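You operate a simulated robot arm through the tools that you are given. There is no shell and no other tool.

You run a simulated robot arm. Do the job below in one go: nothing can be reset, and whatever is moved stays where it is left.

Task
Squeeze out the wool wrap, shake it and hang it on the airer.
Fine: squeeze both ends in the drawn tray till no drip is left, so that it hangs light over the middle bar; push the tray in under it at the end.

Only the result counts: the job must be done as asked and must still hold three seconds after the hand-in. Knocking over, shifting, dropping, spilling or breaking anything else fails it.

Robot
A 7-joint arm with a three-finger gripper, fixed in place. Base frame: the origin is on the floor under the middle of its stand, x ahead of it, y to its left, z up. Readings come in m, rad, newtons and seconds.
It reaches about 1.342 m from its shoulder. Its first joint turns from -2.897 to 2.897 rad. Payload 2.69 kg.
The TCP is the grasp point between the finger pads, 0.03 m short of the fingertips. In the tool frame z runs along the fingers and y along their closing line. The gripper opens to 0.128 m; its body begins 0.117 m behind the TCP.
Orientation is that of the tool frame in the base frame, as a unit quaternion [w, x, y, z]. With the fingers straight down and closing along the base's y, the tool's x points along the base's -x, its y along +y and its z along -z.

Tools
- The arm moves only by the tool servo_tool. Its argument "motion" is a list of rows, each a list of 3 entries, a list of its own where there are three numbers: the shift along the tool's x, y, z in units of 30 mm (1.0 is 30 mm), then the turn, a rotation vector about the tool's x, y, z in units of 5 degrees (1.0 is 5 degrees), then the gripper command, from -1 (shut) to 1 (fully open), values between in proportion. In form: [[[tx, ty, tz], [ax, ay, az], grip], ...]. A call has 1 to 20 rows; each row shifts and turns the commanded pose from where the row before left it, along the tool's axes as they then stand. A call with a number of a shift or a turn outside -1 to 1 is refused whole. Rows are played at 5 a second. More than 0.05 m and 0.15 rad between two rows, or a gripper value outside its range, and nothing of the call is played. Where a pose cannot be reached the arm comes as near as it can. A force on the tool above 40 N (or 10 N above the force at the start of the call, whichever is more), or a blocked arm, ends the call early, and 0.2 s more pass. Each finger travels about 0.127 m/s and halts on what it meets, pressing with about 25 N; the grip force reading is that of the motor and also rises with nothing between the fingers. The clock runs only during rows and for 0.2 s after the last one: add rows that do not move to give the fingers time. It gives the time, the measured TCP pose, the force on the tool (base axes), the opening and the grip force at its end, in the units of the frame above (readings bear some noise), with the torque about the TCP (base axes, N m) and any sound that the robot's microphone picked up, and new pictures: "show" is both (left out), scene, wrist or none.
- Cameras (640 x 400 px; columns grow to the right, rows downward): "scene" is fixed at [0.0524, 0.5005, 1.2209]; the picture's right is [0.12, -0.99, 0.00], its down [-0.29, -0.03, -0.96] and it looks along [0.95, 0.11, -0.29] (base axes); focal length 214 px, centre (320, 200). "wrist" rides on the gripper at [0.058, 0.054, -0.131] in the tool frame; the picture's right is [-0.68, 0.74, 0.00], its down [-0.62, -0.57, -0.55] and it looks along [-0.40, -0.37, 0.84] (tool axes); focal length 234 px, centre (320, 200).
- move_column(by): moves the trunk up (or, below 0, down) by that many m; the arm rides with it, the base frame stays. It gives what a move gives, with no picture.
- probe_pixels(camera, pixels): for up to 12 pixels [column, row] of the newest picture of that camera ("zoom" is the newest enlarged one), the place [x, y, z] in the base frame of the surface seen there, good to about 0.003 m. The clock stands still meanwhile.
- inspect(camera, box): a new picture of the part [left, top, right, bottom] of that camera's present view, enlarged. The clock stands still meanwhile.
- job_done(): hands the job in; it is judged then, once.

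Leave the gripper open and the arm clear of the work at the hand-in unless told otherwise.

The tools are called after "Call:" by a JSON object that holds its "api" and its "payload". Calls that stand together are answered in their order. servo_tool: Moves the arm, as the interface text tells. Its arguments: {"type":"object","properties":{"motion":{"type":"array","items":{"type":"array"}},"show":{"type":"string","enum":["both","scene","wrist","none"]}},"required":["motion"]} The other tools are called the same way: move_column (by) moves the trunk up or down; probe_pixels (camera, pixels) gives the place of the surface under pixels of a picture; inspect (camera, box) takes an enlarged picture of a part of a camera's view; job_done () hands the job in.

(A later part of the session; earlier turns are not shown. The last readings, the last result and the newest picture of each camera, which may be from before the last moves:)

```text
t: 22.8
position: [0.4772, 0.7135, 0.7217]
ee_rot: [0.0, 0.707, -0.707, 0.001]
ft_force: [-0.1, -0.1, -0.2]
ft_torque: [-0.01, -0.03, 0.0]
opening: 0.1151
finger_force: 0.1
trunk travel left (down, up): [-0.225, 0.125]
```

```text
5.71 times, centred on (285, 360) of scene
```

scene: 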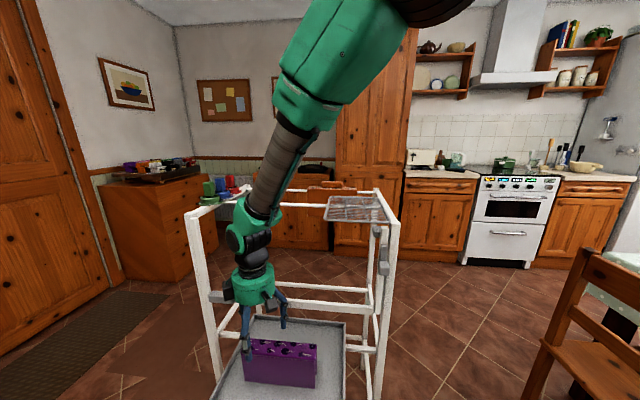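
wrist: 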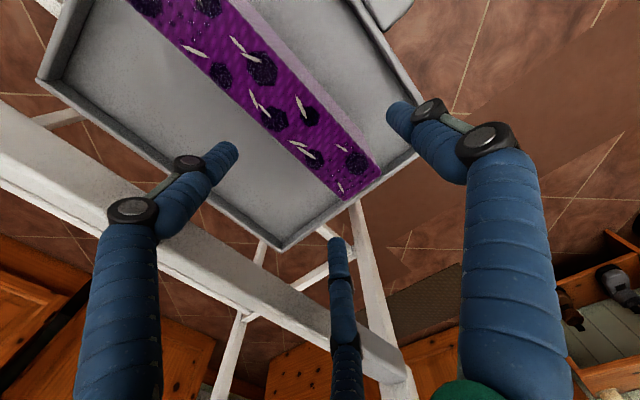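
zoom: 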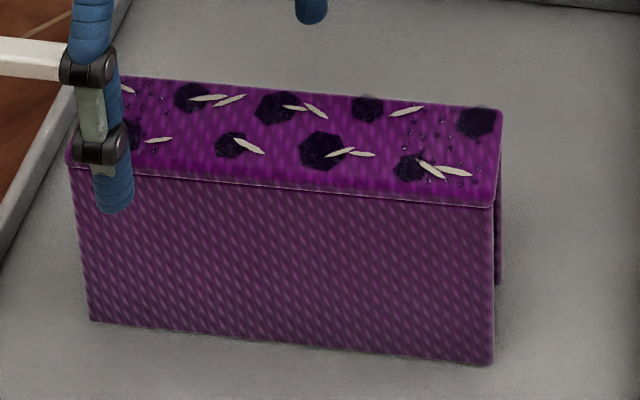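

I go to the right end (y ≈ 0.60) at safe height and then down, taking a "before" picture there.

Call:
{"api": "servo_tool", "payload": {"motion": [[[0, 0, -0.6], [0, 0, 0], 0.8], [[0.95, 0, 0], [0, 0, 0], 0.8], [[0.95, 0, 0], [0, 0, 0], 0.8], [[0.95, 0, 0], [0, 0, 0], 0.8], [[0.92, 0, 0], [0, 0, 0], 0.8], [[0, 0, 0.8], [0, 0, 0], 0.8], [[0, 0, 0.8], [0, 0, 0], 0.8], [[0, 0, 0.8], [0, 0, 0], 0.8], [[0, 0, 0.75], [0, 0, 0], 0.8], [[0, 0, 0], [0, 0, 0], 0.8]], "show": "both"}}

Call:
{"api": "inspect", "payload": {"camera": "wrist", "box": [120, 60, 320, 200]}}

Call:
{"api": "inspect", "payload": {"camera": "scene", "box": [235, 325, 335, 395]}}

```text
t: 25.0
position: [0.478, 0.5994, 0.646]
ee_rot: [0.0, -0.707, 0.708, 0.0]
ft_force: [0.4, -0.3, 0.8]
ft_torque: [-0.01, 0.01, -0.01]
opening: 0.1147
finger_force: 0.0
trunk travel left (down, up): [-0.225, 0.125]
```

scene: 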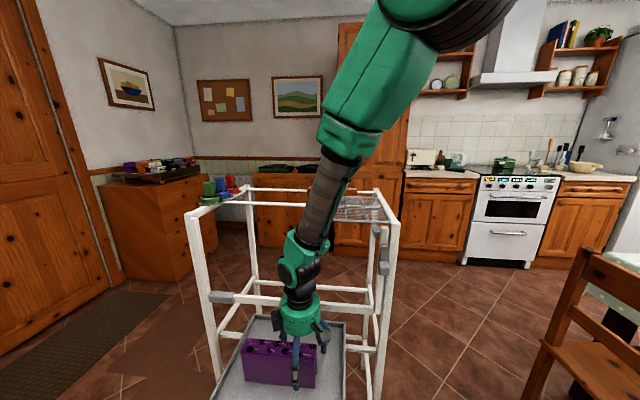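
wrist: 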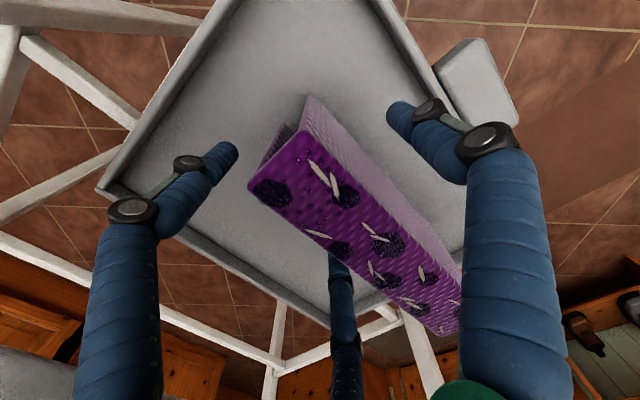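

```text
2.86 times, centred on (220, 130) of wrist
```

zoom: 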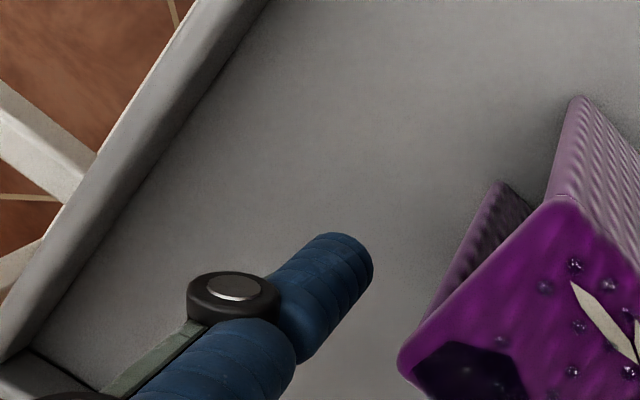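

```text
5.71 times, centred on (285, 360) of scene
```

zoom: 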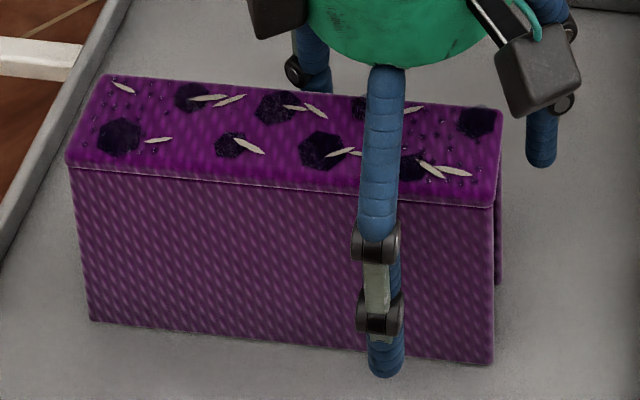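

Now the right end shows the two thin flaps with a gap between. I zoom in there to measure the gap and droplets.

Call:
{"api": "inspect", "payload": {"camera": "wrist", "box": [230, 80, 390, 190]}}

Call:
{"api": "probe_pixels", "payload": {"camera": "wrist", "pixels": [[307, 97], [300, 130], [285, 128], [262, 165], [250, 190], [278, 145], [292, 130], [288, 210], [275, 135], [310, 115]]}}

```text
3.64 times, centred on (310, 135) of wrist
```

zoom: 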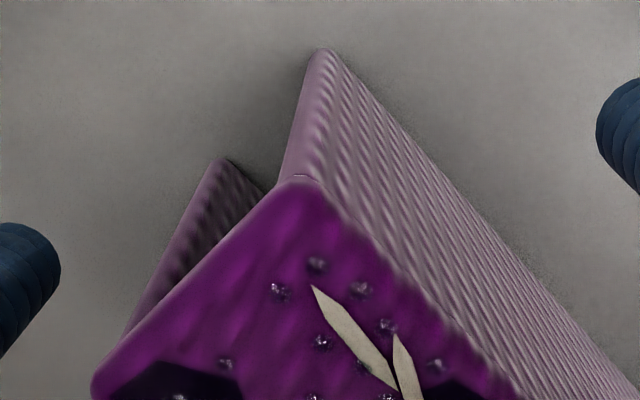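

```text
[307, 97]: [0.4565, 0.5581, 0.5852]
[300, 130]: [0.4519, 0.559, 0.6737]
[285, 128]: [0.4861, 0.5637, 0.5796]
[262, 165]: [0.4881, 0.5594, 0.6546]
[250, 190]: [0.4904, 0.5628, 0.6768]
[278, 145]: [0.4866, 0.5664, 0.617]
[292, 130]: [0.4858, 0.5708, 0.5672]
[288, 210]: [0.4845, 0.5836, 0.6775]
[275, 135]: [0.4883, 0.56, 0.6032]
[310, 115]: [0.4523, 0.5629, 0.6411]
```

The flaps are ~6 mm thin with a ~27 mm gap between them. I squeeze the right end now for about 3 s and reopen, to compare.

Call:
{"api": "servo_tool", "payload": {"motion": [[[0, 0, 0], [0, 0, 0], 0.4], [[0, 0, 0], [0, 0, 0], 0.1], [[0, 0, 0], [0, 0, 0], -0.1], [[0, 0, 0], [0, 0, 0], -0.4], [[0, 0, 0], [0, 0, 0], -1], [[0, 0, 0], [0, 0, 0], -1], [[0, 0, 0], [0, 0, 0], -1], [[0, 0, 0], [0, 0, 0], -1], [[0, 0, 0], [0, 0, 0], -1], [[0, 0, 0], [0, 0, 0], -1], [[0, 0, 0], [0, 0, 0], -1], [[0, 0, 0], [0, 0, 0], -1], [[0, 0, 0], [0, 0, 0], -1], [[0, 0, 0], [0, 0, 0], -1]], "show": "both"}}

Call:
{"api": "inspect", "payload": {"camera": "wrist", "box": [230, 80, 390, 190]}}

Call:
{"api": "inspect", "payload": {"camera": "scene", "box": [235, 325, 335, 395]}}

```text
t: 28.0
position: [0.4782, 0.5989, 0.6463]
ee_rot: [0.0, -0.707, 0.707, 0.0]
ft_force: [0.6, -2.0, 3.0]
ft_torque: [-0.05, 0.15, 0.29]
opening: 0.0607
finger_force: 25.2
trunk travel left (down, up): [-0.225, 0.125]
```

scene: 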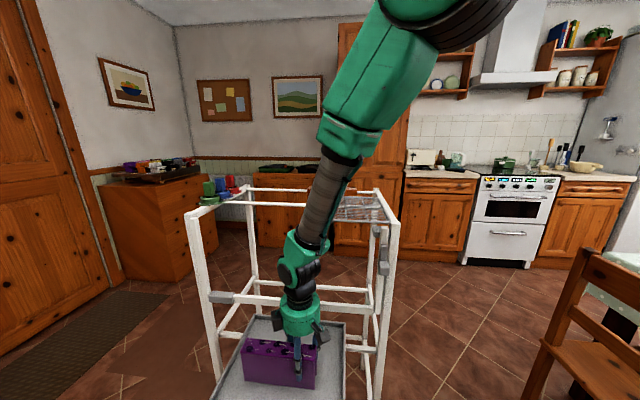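
wrist: 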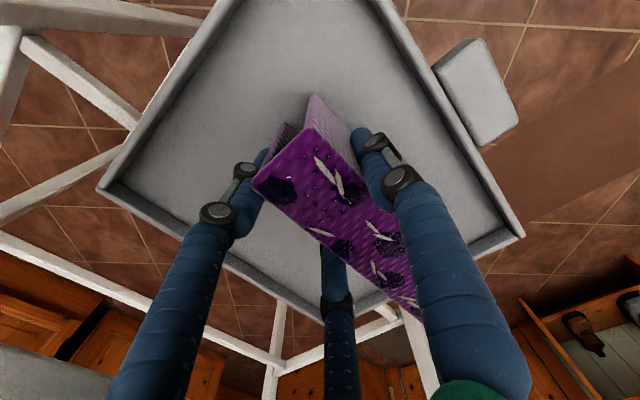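

```text
3.64 times, centred on (310, 135) of wrist
```

zoom: 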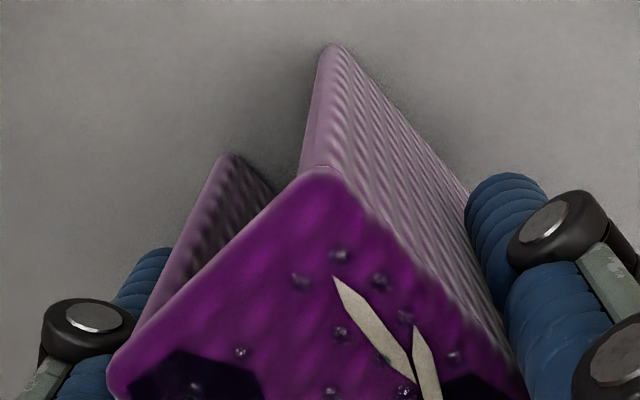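

```text
5.71 times, centred on (285, 360) of scene
```

zoom: 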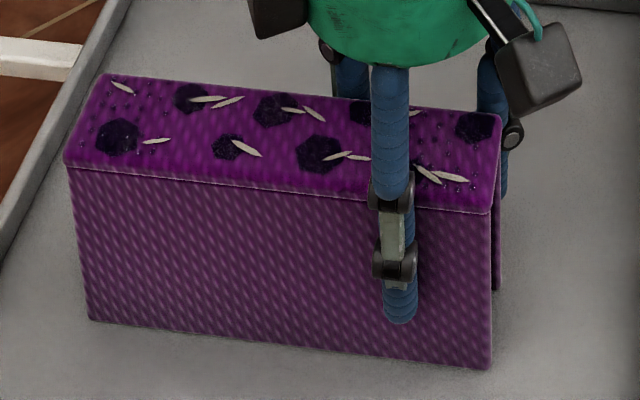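

The beads look unchanged, so they may be just pattern. A weight reading will tell more: I'll release, take the wrap at its middle (y ≈ 0.656), and lift it just a little above the tray floor to feel weight and listen for drips.

Call:
{"api": "servo_tool", "payload": {"motion": [[[0, 0, 0], [0, 0, 0], 0.3], [[0, 0, 0], [0, 0, 0], 0.8], [[0, 0, 0], [0, 0, 0], 0.8], [[0, 0, -1], [0, 0, 0], 0.8], [[0, 0, -1], [0, 0, 0], 0.8], [[0, 0, -1], [0, 0, 0], 0.8], [[-0.95, 0, 0], [0, 0, 0], 0.8], [[-0.95, 0, 0], [0, 0, 0], 0.8], [[0, 0, 0], [0, 0, 0], 0.8]], "show": "both"}}

Call:
{"api": "probe_pixels", "payload": {"camera": "scene", "pixels": [[252, 368], [270, 370], [310, 380], [285, 365], [300, 343], [280, 342], [250, 352], [316, 360]]}}

```text
t: 30.0
position: [0.4787, 0.6611, 0.7358]
ee_rot: [0.0, -0.707, 0.708, 0.0]
ft_force: [0.2, 0.2, -0.1]
ft_torque: [-0.06, 0.01, -0.03]
opening: 0.115
finger_force: 0.1
trunk travel left (down, up): [-0.225, 0.125]
```

scene: 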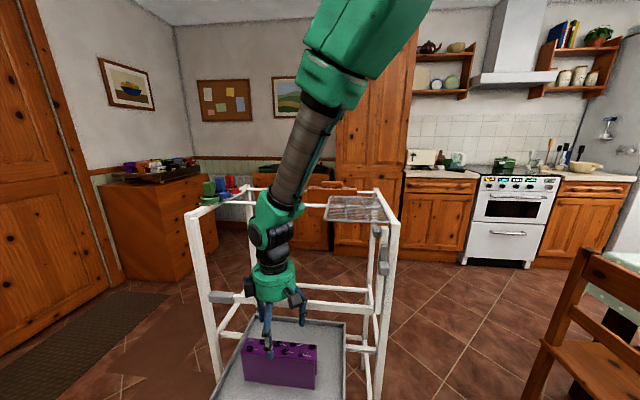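
wrist: 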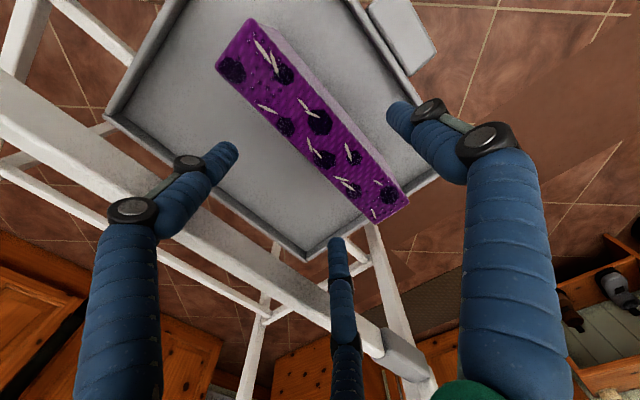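

```text
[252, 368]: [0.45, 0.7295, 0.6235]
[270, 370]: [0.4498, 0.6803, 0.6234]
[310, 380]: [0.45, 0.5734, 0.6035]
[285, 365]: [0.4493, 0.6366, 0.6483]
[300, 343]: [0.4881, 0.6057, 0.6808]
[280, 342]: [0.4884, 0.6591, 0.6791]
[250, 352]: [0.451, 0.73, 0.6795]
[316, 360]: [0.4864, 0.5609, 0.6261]
```

The wrap stands straight: x 0.450–0.4885, y 0.56–0.753. I descend over its middle and grip.

Call:
{"api": "servo_tool", "payload": {"motion": [[[0.15, 0.1, 0], [0, 0, 0], 0.8], [[0, 0, 0.9], [0, 0, 0], 0.8], [[0, 0, 0.9], [0, 0, 0], 0.8], [[0, 0, 0.8], [0, 0, 0], 0.7], [[0, 0, 0], [0, 0, 0], 0.4], [[0, 0, 0], [0, 0, 0], 0.1], [[0, 0, 0], [0, 0, 0], -0.1], [[0, 0, 0], [0, 0, 0], -0.4], [[0, 0, 0], [0, 0, 0], -1], [[0, 0, 0], [0, 0, 0], -1], [[0, 0, 0], [0, 0, 0], -1], [[0, 0, 0], [0, 0, 0], -1], [[0, 0, 0], [0, 0, 0], -1]], "show": "both"}}

```text
t: 32.8
position: [0.474, 0.6533, 0.6558]
ee_rot: [0.0, 0.708, -0.706, 0.0]
ft_force: [-0.2, -0.3, 0.5]
ft_torque: [-0.02, 0.12, 0.13]
opening: 0.0611
finger_force: 24.8
trunk travel left (down, up): [-0.225, 0.125]
```

scene: 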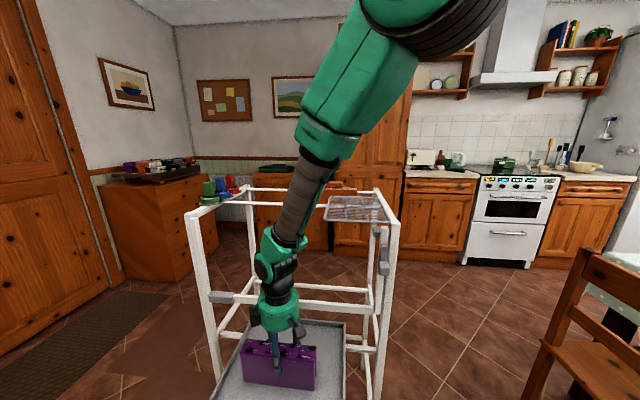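
wrist: 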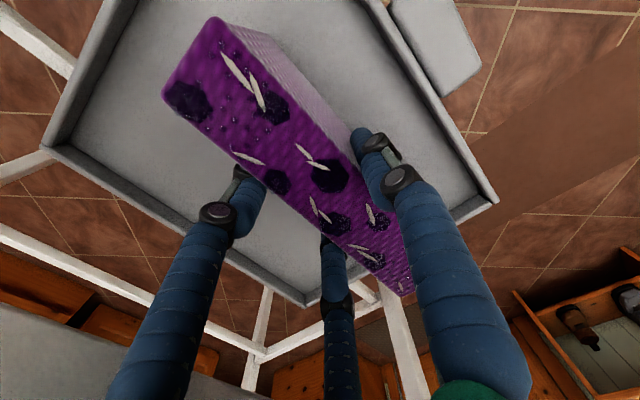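

Gripped at the middle. I lift 12 mm and hold for a second to read the weight.

Call:
{"api": "servo_tool", "payload": {"motion": [[[0, 0, -0.2], [0, 0, 0], -1], [[0, 0, -0.2], [0, 0, 0], -1], [[0, 0, 0], [0, 0, 0], -1], [[0, 0, 0], [0, 0, 0], -1], [[0, 0, 0], [0, 0, 0], -1], [[0, 0, 0], [0, 0, 0], -1], [[0, 0, 0], [0, 0, 0], -1]], "show": "both"}}

Call:
{"api": "inspect", "payload": {"camera": "scene", "box": [220, 310, 340, 395]}}

```text
t: 34.4
position: [0.4746, 0.6547, 0.67]
ee_rot: [0.0, -0.707, 0.708, 0.0]
ft_force: [-1.1, 0.3, -2.6]
ft_torque: [-0.03, 0.02, 0.0]
opening: 0.0608
finger_force: 25.1
trunk travel left (down, up): [-0.225, 0.125]
```

scene: 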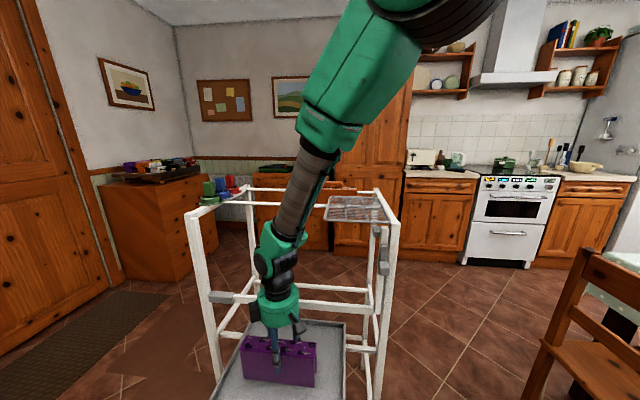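
wrist: 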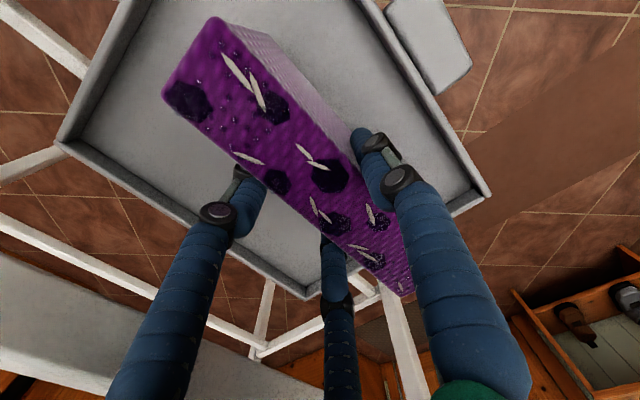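

```text
4.71 times, centred on (280, 352) of scene
```

zoom: 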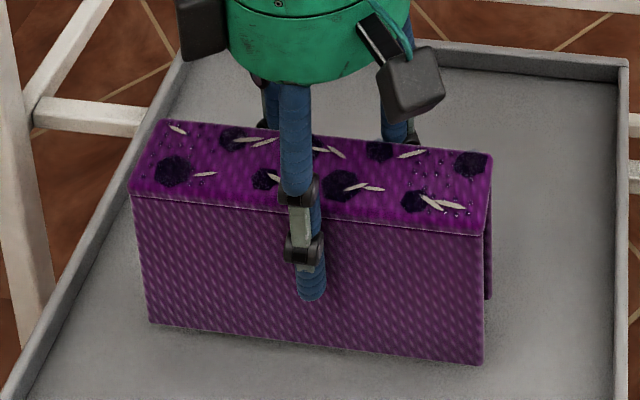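

The lifted wrap weighs about 2.6 N. I take several readings to see whether the weight is steady or falling (dripping).

Call:
{"api": "servo_tool", "payload": {"motion": [[[0, 0, 0], [0, 0, 0], -1]], "show": "none"}}

Call:
{"api": "servo_tool", "payload": {"motion": [[[0, 0, 0], [0, 0, 0], -1]], "show": "none"}}

Call:
{"api": "servo_tool", "payload": {"motion": [[[0, 0, 0], [0, 0, 0], -1]], "show": "none"}}

Call:
{"api": "servo_tool", "payload": {"motion": [[[0, 0, 0], [0, 0, 0], -1]], "show": "none"}}

Call:
{"api": "servo_tool", "payload": {"motion": [[[0, 0, 0], [0, 0, 0], -1]], "show": "none"}}

Call:
{"api": "servo_tool", "payload": {"motion": [[[0, 0, 0], [0, 0, 0], -1]], "show": "none"}}

```text
t: 34.8
position: [0.4739, 0.6531, 0.6698]
ee_rot: [0.0, 0.707, -0.707, 0.0]
ft_force: [-1.3, 0.3, -2.3]
ft_torque: [-0.01, -0.02, 0.01]
opening: 0.0609
finger_force: 25.1
trunk travel left (down, up): [-0.225, 0.125]
```

```text
t: 35.2
position: [0.4755, 0.6531, 0.6688]
ee_rot: [0.0, -0.707, 0.707, 0.0]
ft_force: [0.4, -0.8, -2.4]
ft_torque: [-0.01, -0.01, 0.01]
opening: 0.061
finger_force: 25.2
trunk travel left (down, up): [-0.225, 0.125]
```

```text
t: 35.6
position: [0.4742, 0.653, 0.6697]
ee_rot: [0.0, -0.707, 0.708, 0.001]
ft_force: [0.2, -0.5, -2.8]
ft_torque: [0.0, 0.01, -0.04]
opening: 0.0609
finger_force: 24.9
trunk travel left (down, up): [-0.225, 0.125]
```

```text
t: 36.0
position: [0.4738, 0.6529, 0.6692]
ee_rot: [0.0, -0.707, 0.707, 0.0]
ft_force: [-0.6, 0.2, -1.7]
ft_torque: [-0.03, -0.03, 0.03]
opening: 0.0608
finger_force: 24.9
trunk travel left (down, up): [-0.225, 0.125]
```

```text
t: 36.4
position: [0.4739, 0.653, 0.669]
ee_rot: [-0.001, 0.707, -0.707, -0.001]
ft_force: [0.1, 0.5, -2.1]
ft_torque: [-0.03, -0.03, 0.01]
opening: 0.0608
finger_force: 25.2
trunk travel left (down, up): [-0.225, 0.125]
```

```text
t: 36.8
position: [0.4741, 0.6534, 0.6688]
ee_rot: [0.0, 0.707, -0.707, -0.001]
ft_force: [-0.6, 0.6, -2.2]
ft_torque: [-0.02, -0.06, -0.03]
opening: 0.0606
finger_force: 25.1
trunk travel left (down, up): [-0.225, 0.125]
```

Mean is about 2.3 N (~0.24 kg), steady and balanced. To judge the drips I compare the beads on both ends from the fixed scene camera at high magnification.

Call:
{"api": "inspect", "payload": {"camera": "scene", "box": [240, 328, 275, 352]}}

Call:
{"api": "inspect", "payload": {"camera": "scene", "box": [285, 334, 320, 358]}}

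Call:
{"api": "inspect", "payload": {"camera": "wrist", "box": [150, 10, 310, 130]}}

Call:
{"api": "inspect", "payload": {"camera": "wrist", "box": [330, 220, 430, 310]}}

```text
16.00 times, centred on (258, 340) of scene
```

zoom: 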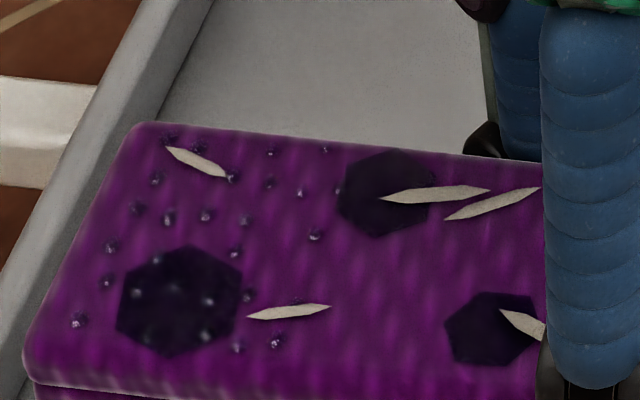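

```text
16.00 times, centred on (302, 346) of scene
```

zoom: 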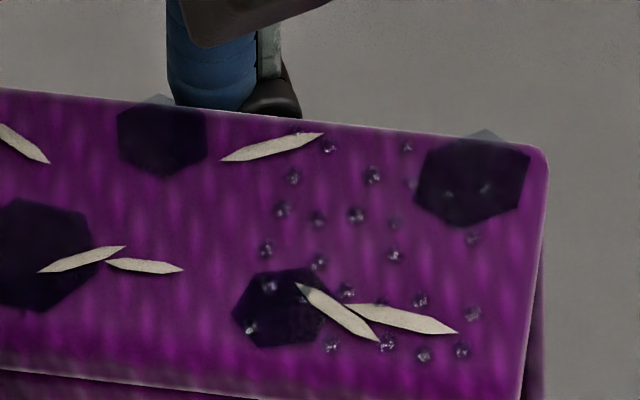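

```text
3.33 times, centred on (230, 70) of wrist
```

zoom: 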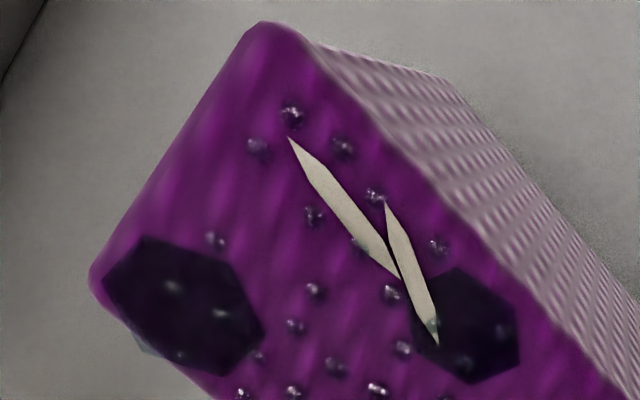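

```text
4.44 times, centred on (380, 265) of wrist
```

zoom: 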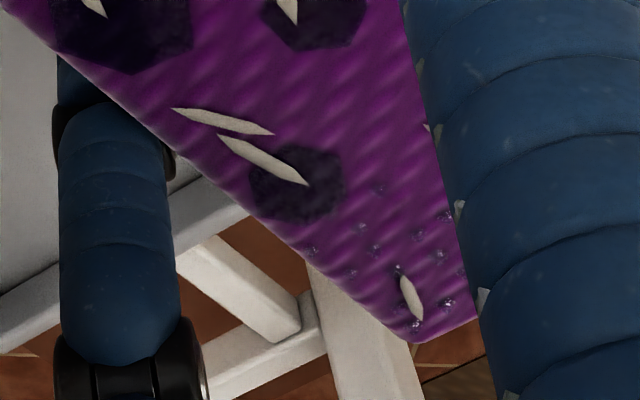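

Beads are alike on both ends, so they tell little yet. While it's lifted I look at the lower hem and the tray floor for drops.

Call:
{"api": "inspect", "payload": {"camera": "scene", "box": [238, 360, 282, 390]}}

Call:
{"api": "inspect", "payload": {"camera": "scene", "box": [285, 360, 329, 390]}}

Call:
{"api": "inspect", "payload": {"camera": "wrist", "box": [60, 0, 340, 190]}}

```text
13.33 times, centred on (260, 375) of scene
```

zoom: 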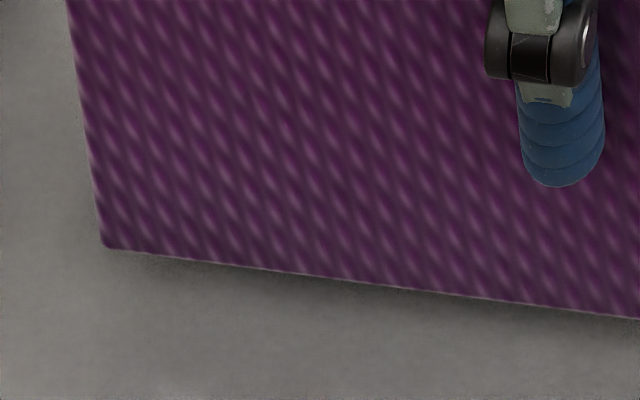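

```text
13.33 times, centred on (307, 375) of scene
```

zoom: 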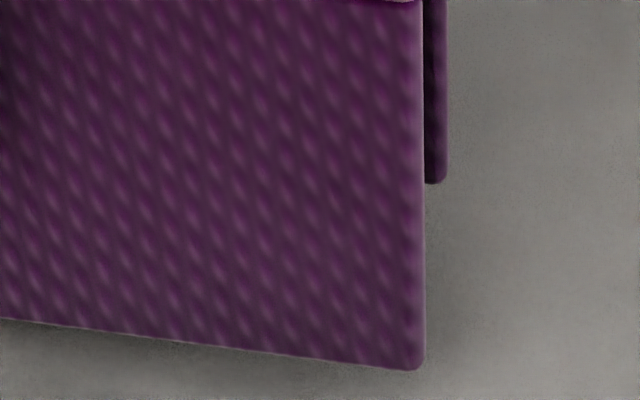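

```text
2.11 times, centred on (200, 95) of wrist
```

zoom: 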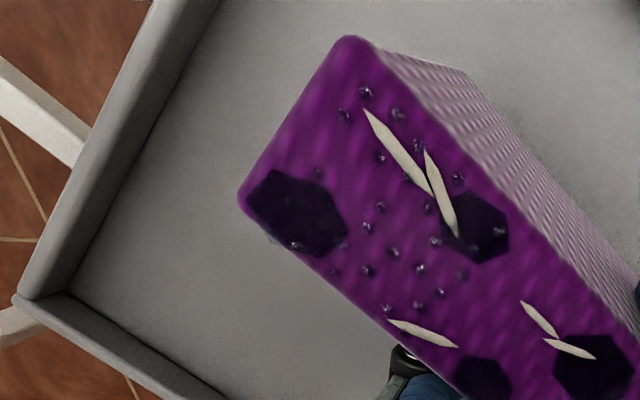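

No drops on the hem or the floor; only the beads on both ends. I set the wrap down, go to the left end a bit nearer its edge (y ≈ 0.72), and squeeze much longer without release.

Call:
{"api": "servo_tool", "payload": {"motion": [[[0, 0, 0.22], [0, 0, 0], -1], [[0, 0, 0.22], [0, 0, 0], -1], [[0, 0, 0], [0, 0, 0], -1], [[0, 0, 0], [0, 0, 0], -0.3], [[0, 0, 0], [0, 0, 0], 0.3], [[0, 0, 0], [0, 0, 0], 0.8], [[0, 0, 0], [0, 0, 0], 0.8], [[0, 0, -0.9], [0, 0, 0], 0.8], [[0, 0, -0.9], [0, 0, 0], 0.8], [[0, 0, -0.9], [0, 0, 0], 0.8], [[-0.75, 0, 0], [0, 0, 0], 0.8], [[-0.75, 0, 0], [0, 0, 0], 0.8], [[-0.7, 0, 0], [0, 0, 0], 0.8], [[0, 0, 0], [0, 0, 0], 0.8]], "show": "both"}}

Call:
{"api": "probe_pixels", "payload": {"camera": "wrist", "pixels": [[362, 180], [340, 200], [320, 150], [250, 110]]}}

```text
t: 39.8
position: [0.4745, 0.7201, 0.7366]
ee_rot: [0.0, -0.707, 0.707, 0.0]
ft_force: [0.6, 1.0, 0.2]
ft_torque: [-0.01, -0.01, 0.03]
opening: 0.1152
finger_force: 0.0
trunk travel left (down, up): [-0.225, 0.125]
```

scene: 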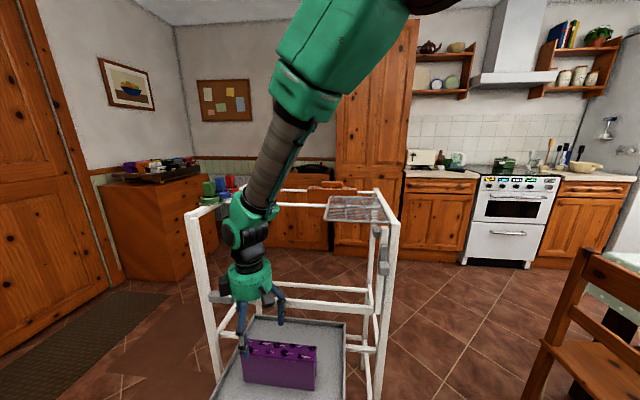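
wrist: 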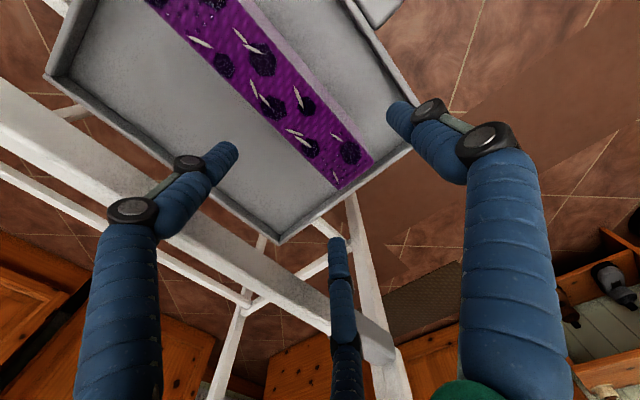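

```text
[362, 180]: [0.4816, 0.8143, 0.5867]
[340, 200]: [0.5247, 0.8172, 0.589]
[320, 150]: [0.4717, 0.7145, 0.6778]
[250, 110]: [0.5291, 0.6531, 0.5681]
```

Wrap is standing again. I descend to z ≈ 0.642 on the left end and close, then hold.

Call:
{"api": "servo_tool", "payload": {"motion": [[[0, 0, 0.8], [0, 0, 0], 0.8], [[0, 0, 0.8], [0, 0, 0], 0.8], [[0, 0, 0.8], [0, 0, 0], 0.8], [[0, 0, 0.75], [0, 0, 0], 0.7], [[0, 0, 0], [0, 0, 0], 0.4], [[0, 0, 0], [0, 0, 0], 0.1], [[0, 0, 0], [0, 0, 0], -0.1], [[0, 0, 0], [0, 0, 0], -0.4], [[0, 0, 0], [0, 0, 0], -1], [[0, 0, 0], [0, 0, 0], -1], [[0, 0, 0], [0, 0, 0], -1], [[0, 0, 0], [0, 0, 0], -1], [[0, 0, 0], [0, 0, 0], -1], [[0, 0, 0], [0, 0, 0], -1], [[0, 0, 0], [0, 0, 0], -1], [[0, 0, 0], [0, 0, 0], -1], [[0, 0, 0], [0, 0, 0], -1], [[0, 0, 0], [0, 0, 0], -1], [[0, 0, 0], [0, 0, 0], -1], [[0, 0, 0], [0, 0, 0], -1]], "show": "none"}}

Call:
{"api": "servo_tool", "payload": {"motion": [[[0, 0, 0], [0, 0, 0], -1], [[0, 0, 0], [0, 0, 0], -1], [[0, 0, 0], [0, 0, 0], -1], [[0, 0, 0], [0, 0, 0], -1], [[0, 0, 0], [0, 0, 0], -1], [[0, 0, 0], [0, 0, 0], -1], [[0, 0, 0], [0, 0, 0], -1], [[0, 0, 0], [0, 0, 0], -1], [[0, 0, 0], [0, 0, 0], -1], [[0, 0, 0], [0, 0, 0], -1], [[0, 0, 0], [0, 0, 0], -1], [[0, 0, 0], [0, 0, 0], -1], [[0, 0, 0], [0, 0, 0], -1], [[0, 0, 0], [0, 0, 0], -1], [[0, 0, 0], [0, 0, 0], -1]], "show": "both"}}

Call:
{"api": "inspect", "payload": {"camera": "scene", "box": [238, 330, 273, 354]}}

Call:
{"api": "inspect", "payload": {"camera": "wrist", "box": [280, 180, 440, 280]}}

```text
t: 44.0
position: [0.4754, 0.7219, 0.6413]
ee_rot: [0.0, -0.707, 0.708, 0.001]
ft_force: [0.5, 0.9, 0.8]
ft_torque: [-0.02, 0.13, -0.03]
opening: 0.0605
finger_force: 24.8
trunk travel left (down, up): [-0.225, 0.125]
```

```text
t: 47.2
position: [0.4754, 0.7218, 0.6404]
ee_rot: [0.0, -0.707, 0.707, 0.001]
ft_force: [-0.1, 0.8, 1.7]
ft_torque: [-0.01, 0.04, -0.05]
opening: 0.0606
finger_force: 25.0
trunk travel left (down, up): [-0.225, 0.125]
```

scene: 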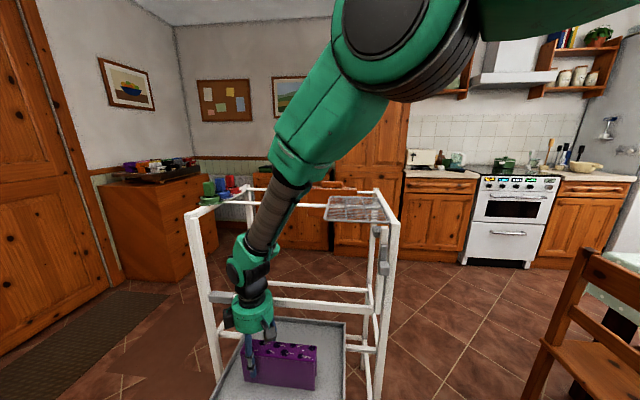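
wrist: 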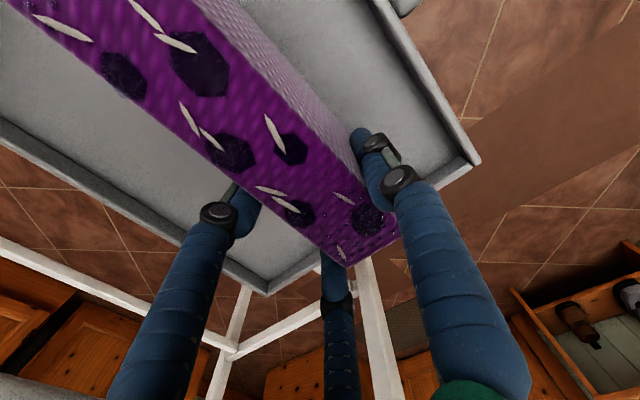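

```text
16.00 times, centred on (256, 342) of scene
```

zoom: 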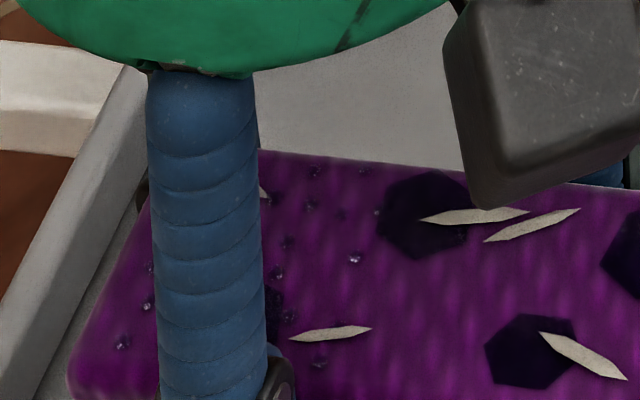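

```text
4.00 times, centred on (360, 230) of wrist
```

zoom: 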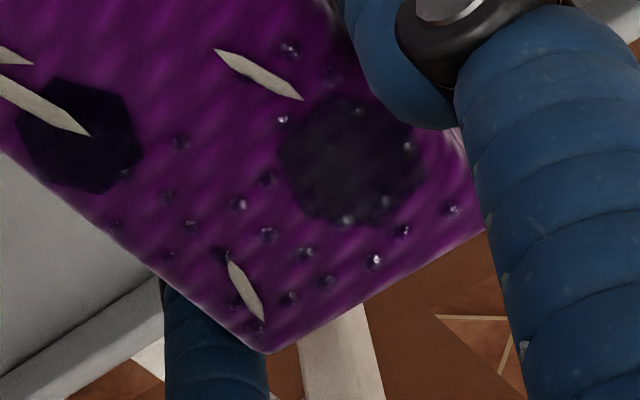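

After 6 s of steady squeezing the beads remain. I test whether the grip height matters: open slightly, go 22 mm lower (fingertips about 2 cm above the tray floor), and squeeze again.

Call:
{"api": "servo_tool", "payload": {"motion": [[[0, 0, 0], [0, 0, 0], 0.0], [[0, 0, 0], [0, 0, 0], 0.3], [[0, 0, 0.4], [0, 0, 0], 0.3], [[0, 0, 0.35], [0, 0, 0], 0.3], [[0, 0, 0], [0, 0, 0], 0.0], [[0, 0, 0], [0, 0, 0], -0.3], [[0, 0, 0], [0, 0, 0], -1], [[0, 0, 0], [0, 0, 0], -1], [[0, 0, 0], [0, 0, 0], -1], [[0, 0, 0], [0, 0, 0], -1], [[0, 0, 0], [0, 0, 0], -1], [[0, 0, 0], [0, 0, 0], -1], [[0, 0, 0], [0, 0, 0], -1], [[0, 0, 0], [0, 0, 0], -1], [[0, 0, 0], [0, 0, 0], -1], [[0, 0, 0], [0, 0, 0], -1], [[0, 0, 0], [0, 0, 0], -1], [[0, 0, 0], [0, 0, 0], -1], [[0, 0, 0], [0, 0, 0], -1], [[0, 0, 0], [0, 0, 0], -1]], "show": "both"}}

Call:
{"api": "inspect", "payload": {"camera": "wrist", "box": [280, 180, 440, 280]}}

Call:
{"api": "inspect", "payload": {"camera": "scene", "box": [220, 300, 340, 395]}}

```text
t: 51.4
position: [0.4759, 0.7208, 0.6185]
ee_rot: [-0.001, -0.707, 0.707, -0.001]
ft_force: [-0.7, 0.7, -0.1]
ft_torque: [-0.02, 0.04, -0.16]
opening: 0.0597
finger_force: 24.9
trunk travel left (down, up): [-0.225, 0.125]
```

scene: 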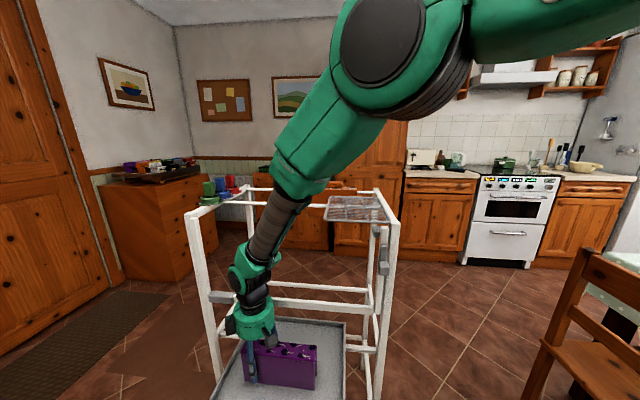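
wrist: 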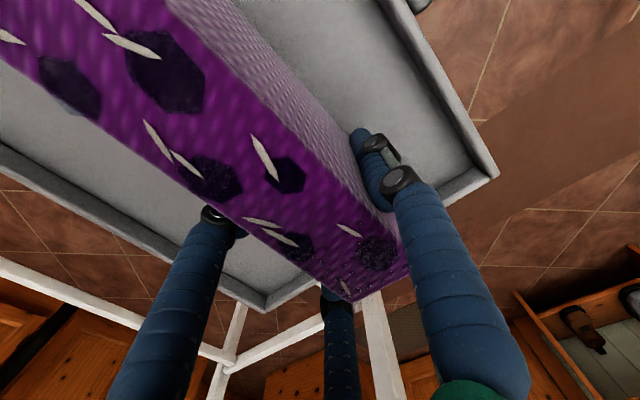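

```text
4.00 times, centred on (360, 230) of wrist
```

zoom: 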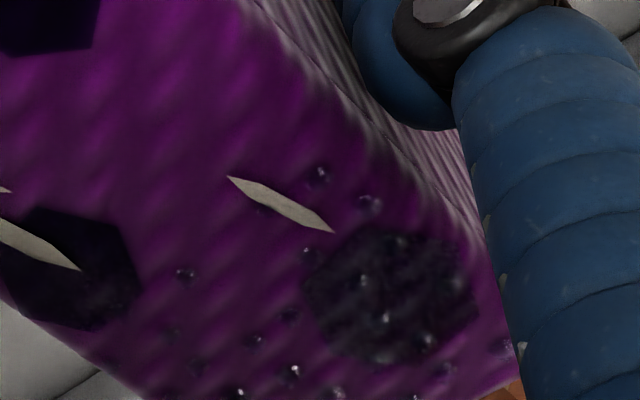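

```text
4.21 times, centred on (280, 348) of scene
```

zoom: 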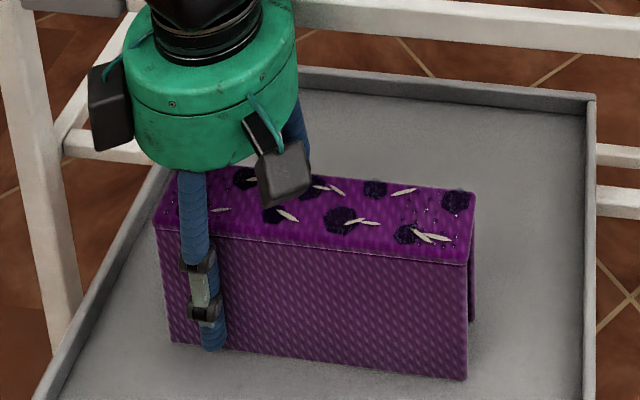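

Still the same beads. I want a second weight to see whether the squeezing has any effect. I release, rise, and take the middle again.

Call:
{"api": "servo_tool", "payload": {"motion": [[[0, 0, 0], [0, 0, 0], 0.0], [[0, 0, 0], [0, 0, 0], 0.8], [[0, 0, 0], [0, 0, 0], 0.8], [[0, 0, -1], [0, 0, 0], 0.8], [[0, 0, -1], [0, 0, 0], 0.8], [[0, 0, -1], [0, 0, 0], 0.8], [[0, 0, -0.9], [0, 0, 0], 0.8], [[0.73, 0, 0], [0, 0, 0], 0.8], [[0.73, 0, 0], [0, 0, 0], 0.8], [[0.68, 0, 0], [0, 0, 0], 0.8], [[0, 0, 0], [0, 0, 0], 0.8]], "show": "both"}}

Call:
{"api": "inspect", "payload": {"camera": "scene", "box": [235, 325, 335, 395]}}

Call:
{"api": "probe_pixels", "payload": {"camera": "scene", "pixels": [[252, 368], [270, 370], [310, 380], [285, 365], [300, 345], [280, 344], [247, 352], [314, 365]]}}

```text
t: 53.8
position: [0.4748, 0.6552, 0.7386]
ee_rot: [0.0, -0.707, 0.708, 0.0]
ft_force: [-0.1, -0.4, -0.1]
ft_torque: [0.02, 0.02, 0.02]
opening: 0.1153
finger_force: 0.1
trunk travel left (down, up): [-0.225, 0.125]
```

scene: 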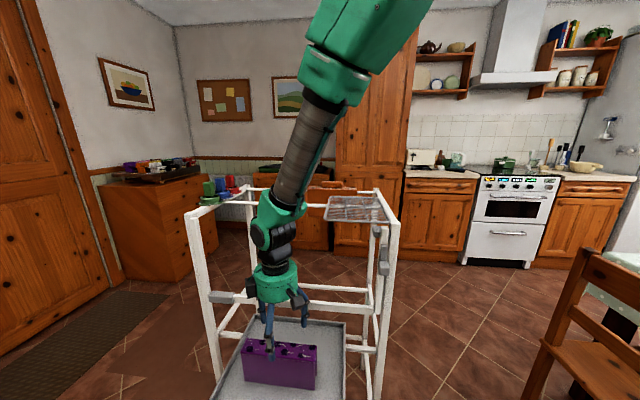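
wrist: 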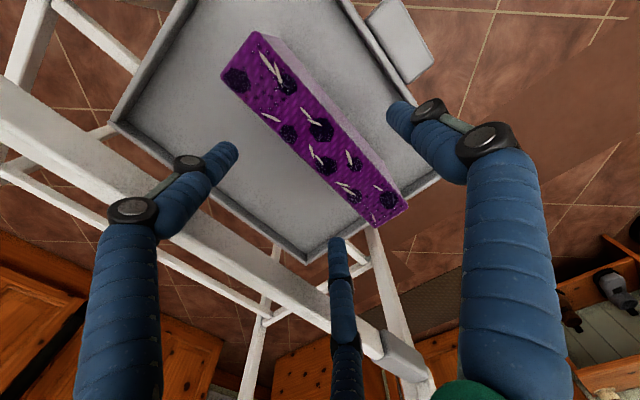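

```text
5.71 times, centred on (285, 360) of scene
```

zoom: 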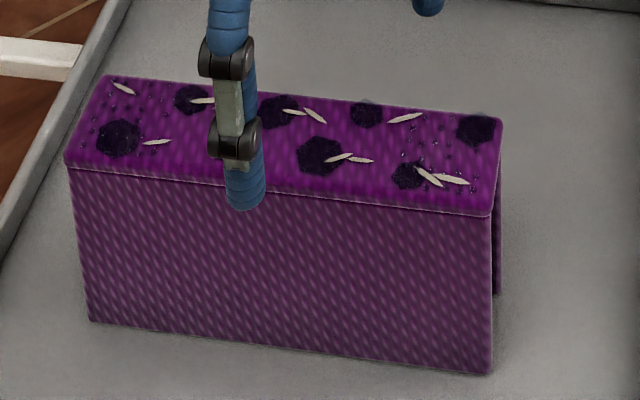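

```text
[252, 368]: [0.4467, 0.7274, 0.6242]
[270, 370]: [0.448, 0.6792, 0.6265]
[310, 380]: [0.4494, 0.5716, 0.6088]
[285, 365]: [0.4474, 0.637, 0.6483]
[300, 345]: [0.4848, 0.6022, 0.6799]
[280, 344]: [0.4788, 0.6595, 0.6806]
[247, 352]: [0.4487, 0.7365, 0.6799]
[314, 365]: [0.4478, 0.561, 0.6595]
```

I descend, grip the middle, lift 13 mm and read the weight several times.

Call:
{"api": "servo_tool", "payload": {"motion": [[[0, 0, 0.9], [0, 0, 0], 0.8], [[0, 0, 0.9], [0, 0, 0], 0.8], [[0, 0, 0.9], [0, 0, 0], 0.7], [[0, 0, 0], [0, 0, 0], 0.4], [[0, 0, 0], [0, 0, 0], 0.1], [[0, 0, 0], [0, 0, 0], -0.1], [[0, 0, 0], [0, 0, 0], -0.4], [[0, 0, 0], [0, 0, 0], -1], [[0, 0, 0], [0, 0, 0], -1], [[0, 0, 0], [0, 0, 0], -1], [[0, 0, -0.25], [0, 0, 0], -1], [[0, 0, -0.25], [0, 0, 0], -1], [[0, 0, 0], [0, 0, 0], -1], [[0, 0, 0], [0, 0, 0], -1], [[0, 0, 0], [0, 0, 0], -1]], "show": "none"}}

Call:
{"api": "servo_tool", "payload": {"motion": [[[0, 0, 0], [0, 0, 0], -1]], "show": "none"}}

Call:
{"api": "servo_tool", "payload": {"motion": [[[0, 0, 0], [0, 0, 0], -1]], "show": "none"}}

Call:
{"api": "servo_tool", "payload": {"motion": [[[0, 0, 0], [0, 0, 0], -1]], "show": "none"}}

Call:
{"api": "servo_tool", "payload": {"motion": [[[0, 0, 0], [0, 0, 0], -1]], "show": "none"}}

Call:
{"api": "servo_tool", "payload": {"motion": [[[0, 0, 0], [0, 0, 0], -1]], "show": "none"}}

Call:
{"api": "servo_tool", "payload": {"motion": [[[0, 0, 0], [0, 0, 0], -1]], "show": "both"}}

```text
t: 57.0
position: [0.4751, 0.6559, 0.6705]
ee_rot: [-0.001, -0.707, 0.707, 0.0]
ft_force: [-0.8, -0.3, -2.8]
ft_torque: [0.03, -0.03, -0.01]
opening: 0.0609
finger_force: 24.7
trunk travel left (down, up): [-0.225, 0.125]
```

```text
t: 57.4
position: [0.4733, 0.6562, 0.6705]
ee_rot: [0.0, -0.707, 0.707, 0.0]
ft_force: [0.1, 0.2, -1.6]
ft_torque: [0.0, -0.02, 0.01]
opening: 0.0607
finger_force: 24.7
trunk travel left (down, up): [-0.225, 0.125]
```

```text
t: 57.8
position: [0.4747, 0.6561, 0.6703]
ee_rot: [0.0, -0.707, 0.707, -0.001]
ft_force: [-0.2, 0.3, -2.2]
ft_torque: [-0.01, -0.01, -0.02]
opening: 0.0605
finger_force: 25.0
trunk travel left (down, up): [-0.225, 0.125]
```

```text
t: 58.2
position: [0.4749, 0.6564, 0.6706]
ee_rot: [0.0, -0.707, 0.707, 0.0]
ft_force: [-0.5, -0.3, -2.6]
ft_torque: [-0.04, -0.04, 0.01]
opening: 0.061
finger_force: 24.6
trunk travel left (down, up): [-0.225, 0.125]
```

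```text
t: 58.6
position: [0.4744, 0.6549, 0.6713]
ee_rot: [-0.001, 0.707, -0.707, -0.001]
ft_force: [0.1, 0.2, -2.0]
ft_torque: [0.0, -0.04, -0.03]
opening: 0.0608
finger_force: 25.2
trunk travel left (down, up): [-0.225, 0.125]
```

```text
t: 59.0
position: [0.474, 0.6558, 0.6703]
ee_rot: [0.001, -0.707, 0.707, 0.0]
ft_force: [-0.3, 0.0, -3.1]
ft_torque: [-0.03, 0.01, -0.01]
opening: 0.0606
finger_force: 24.9
trunk travel left (down, up): [-0.225, 0.125]
```

```text
t: 59.4
position: [0.4735, 0.6569, 0.67]
ee_rot: [0.0, 0.707, -0.707, 0.0]
ft_force: [0.6, -0.4, -2.6]
ft_torque: [-0.02, -0.03, 0.0]
opening: 0.0608
finger_force: 25.1
trunk travel left (down, up): [-0.225, 0.125]
```

scene: 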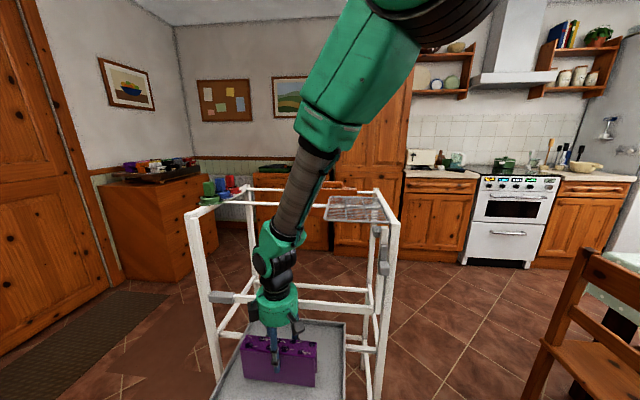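
wrist: 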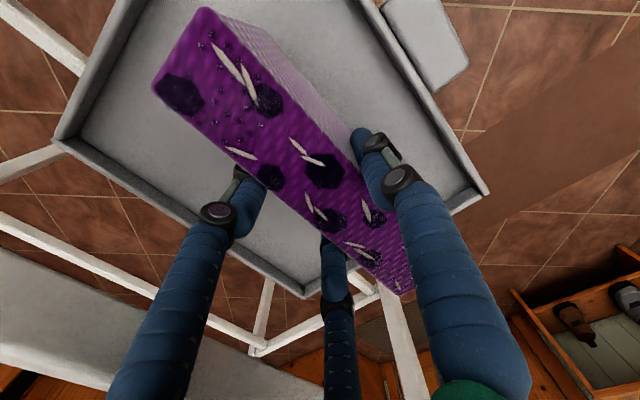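

The weight is unchanged at about 2.4 N, balanced — so my squeezes so far had no effect, or the wrap is already at that state. I set it down and test a higher pinch (TCP near the top face, z ≈ 0.668) right in the bead zone of the left end.

Call:
{"api": "servo_tool", "payload": {"motion": [[[0, 0, 0.25], [0, 0, 0], -1], [[0, 0, 0.25], [0, 0, 0], -1], [[0, 0, 0], [0, 0, 0], -1], [[0, 0, 0], [0, 0, 0], -0.3], [[0, 0, 0], [0, 0, 0], 0.3], [[0, 0, 0], [0, 0, 0], 0.8], [[0, 0, 0], [0, 0, 0], 0.8], [[0, 0, -0.9], [0, 0, 0], 0.8], [[0, 0, -0.9], [0, 0, 0], 0.8], [[0, 0, -0.9], [0, 0, 0], 0.8], [[-0.75, 0, 0], [0, 0, 0], 0.8], [[-0.75, 0, 0], [0, 0, 0], 0.8], [[-0.8, 0, 0], [0, 0, 0], 0.8], [[0, 0, 0.9], [0, 0, 0], 0.8], [[0, 0, 0.9], [0, 0, 0], 0.8], [[0, 0, 0.5], [0, 0, 0], 0.8], [[0, 0, 0], [0, 0, 0], 0.8]], "show": "both"}}

```text
t: 63.0
position: [0.4754, 0.7228, 0.6697]
ee_rot: [0.0, -0.707, 0.707, 0.001]
ft_force: [-0.2, 0.4, -1.1]
ft_torque: [-0.03, 0.0, -0.03]
opening: 0.115
finger_force: 0.0
trunk travel left (down, up): [-0.225, 0.125]
```

scene: 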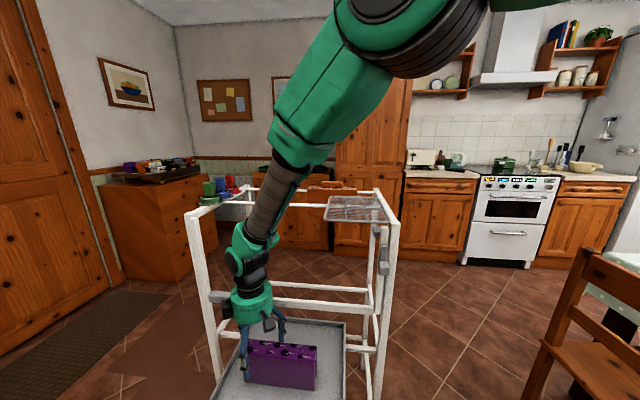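
wrist: 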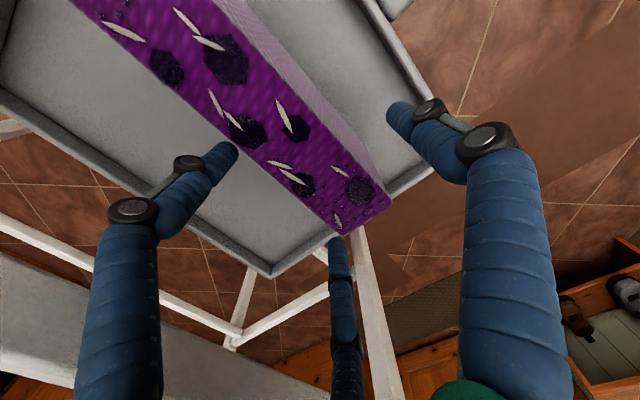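

I close here and hold about 3 s.

Call:
{"api": "servo_tool", "payload": {"motion": [[[0, 0, 0], [0, 0, 0], 0.4], [[0, 0, 0], [0, 0, 0], 0.1], [[0, 0, 0], [0, 0, 0], -0.1], [[0, 0, 0], [0, 0, 0], -0.4], [[0, 0, 0], [0, 0, 0], -1], [[0, 0, 0], [0, 0, 0], -1], [[0, 0, 0], [0, 0, 0], -1], [[0, 0, 0], [0, 0, 0], -1], [[0, 0, 0], [0, 0, 0], -1], [[0, 0, 0], [0, 0, 0], -1], [[0, 0, 0], [0, 0, 0], -1], [[0, 0, 0], [0, 0, 0], -1], [[0, 0, 0], [0, 0, 0], -1], [[0, 0, 0], [0, 0, 0], -1], [[0, 0, 0], [0, 0, 0], -1], [[0, 0, 0], [0, 0, 0], -1], [[0, 0, 0], [0, 0, 0], -1], [[0, 0, 0], [0, 0, 0], -1], [[0, 0, 0], [0, 0, 0], -1], [[0, 0, 0], [0, 0, 0], -1]], "show": "both"}}

Call:
{"api": "inspect", "payload": {"camera": "wrist", "box": [280, 150, 440, 250]}}

Call:
{"api": "inspect", "payload": {"camera": "scene", "box": [220, 310, 340, 395]}}

```text
t: 67.2
position: [0.4754, 0.7217, 0.669]
ee_rot: [0.0, 0.708, -0.707, 0.0]
ft_force: [0.2, 0.7, 1.3]
ft_torque: [0.01, 0.11, 0.05]
opening: 0.0613
finger_force: 24.7
trunk travel left (down, up): [-0.225, 0.125]
```

scene: 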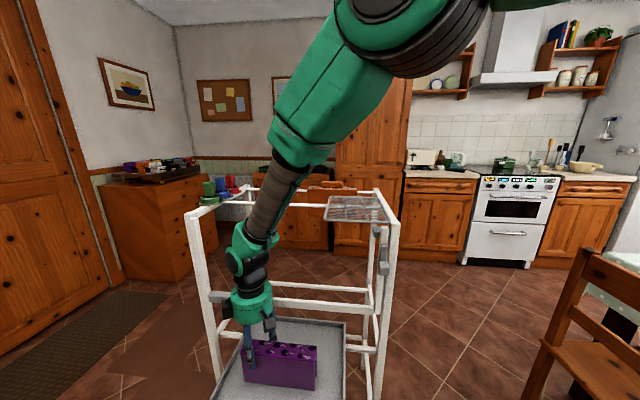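
wrist: 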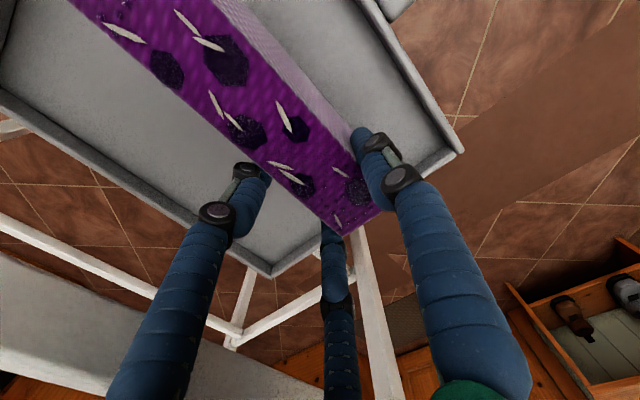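

```text
4.00 times, centred on (360, 200) of wrist
```

zoom: 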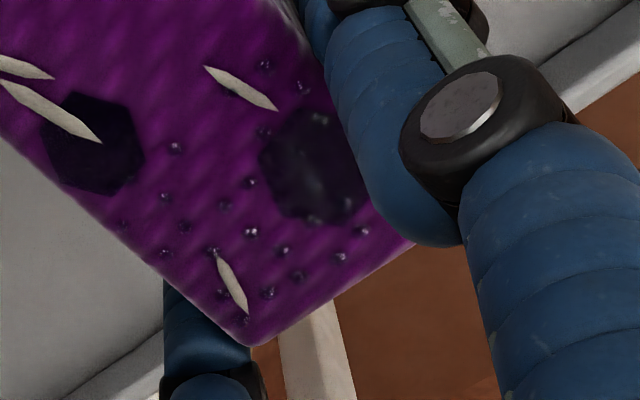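

```text
4.71 times, centred on (280, 352) of scene
```

zoom: 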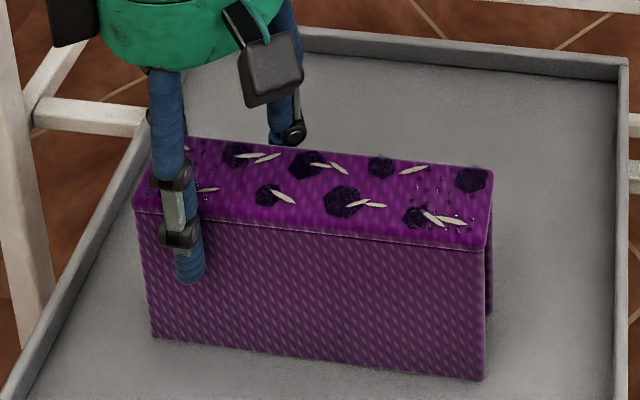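

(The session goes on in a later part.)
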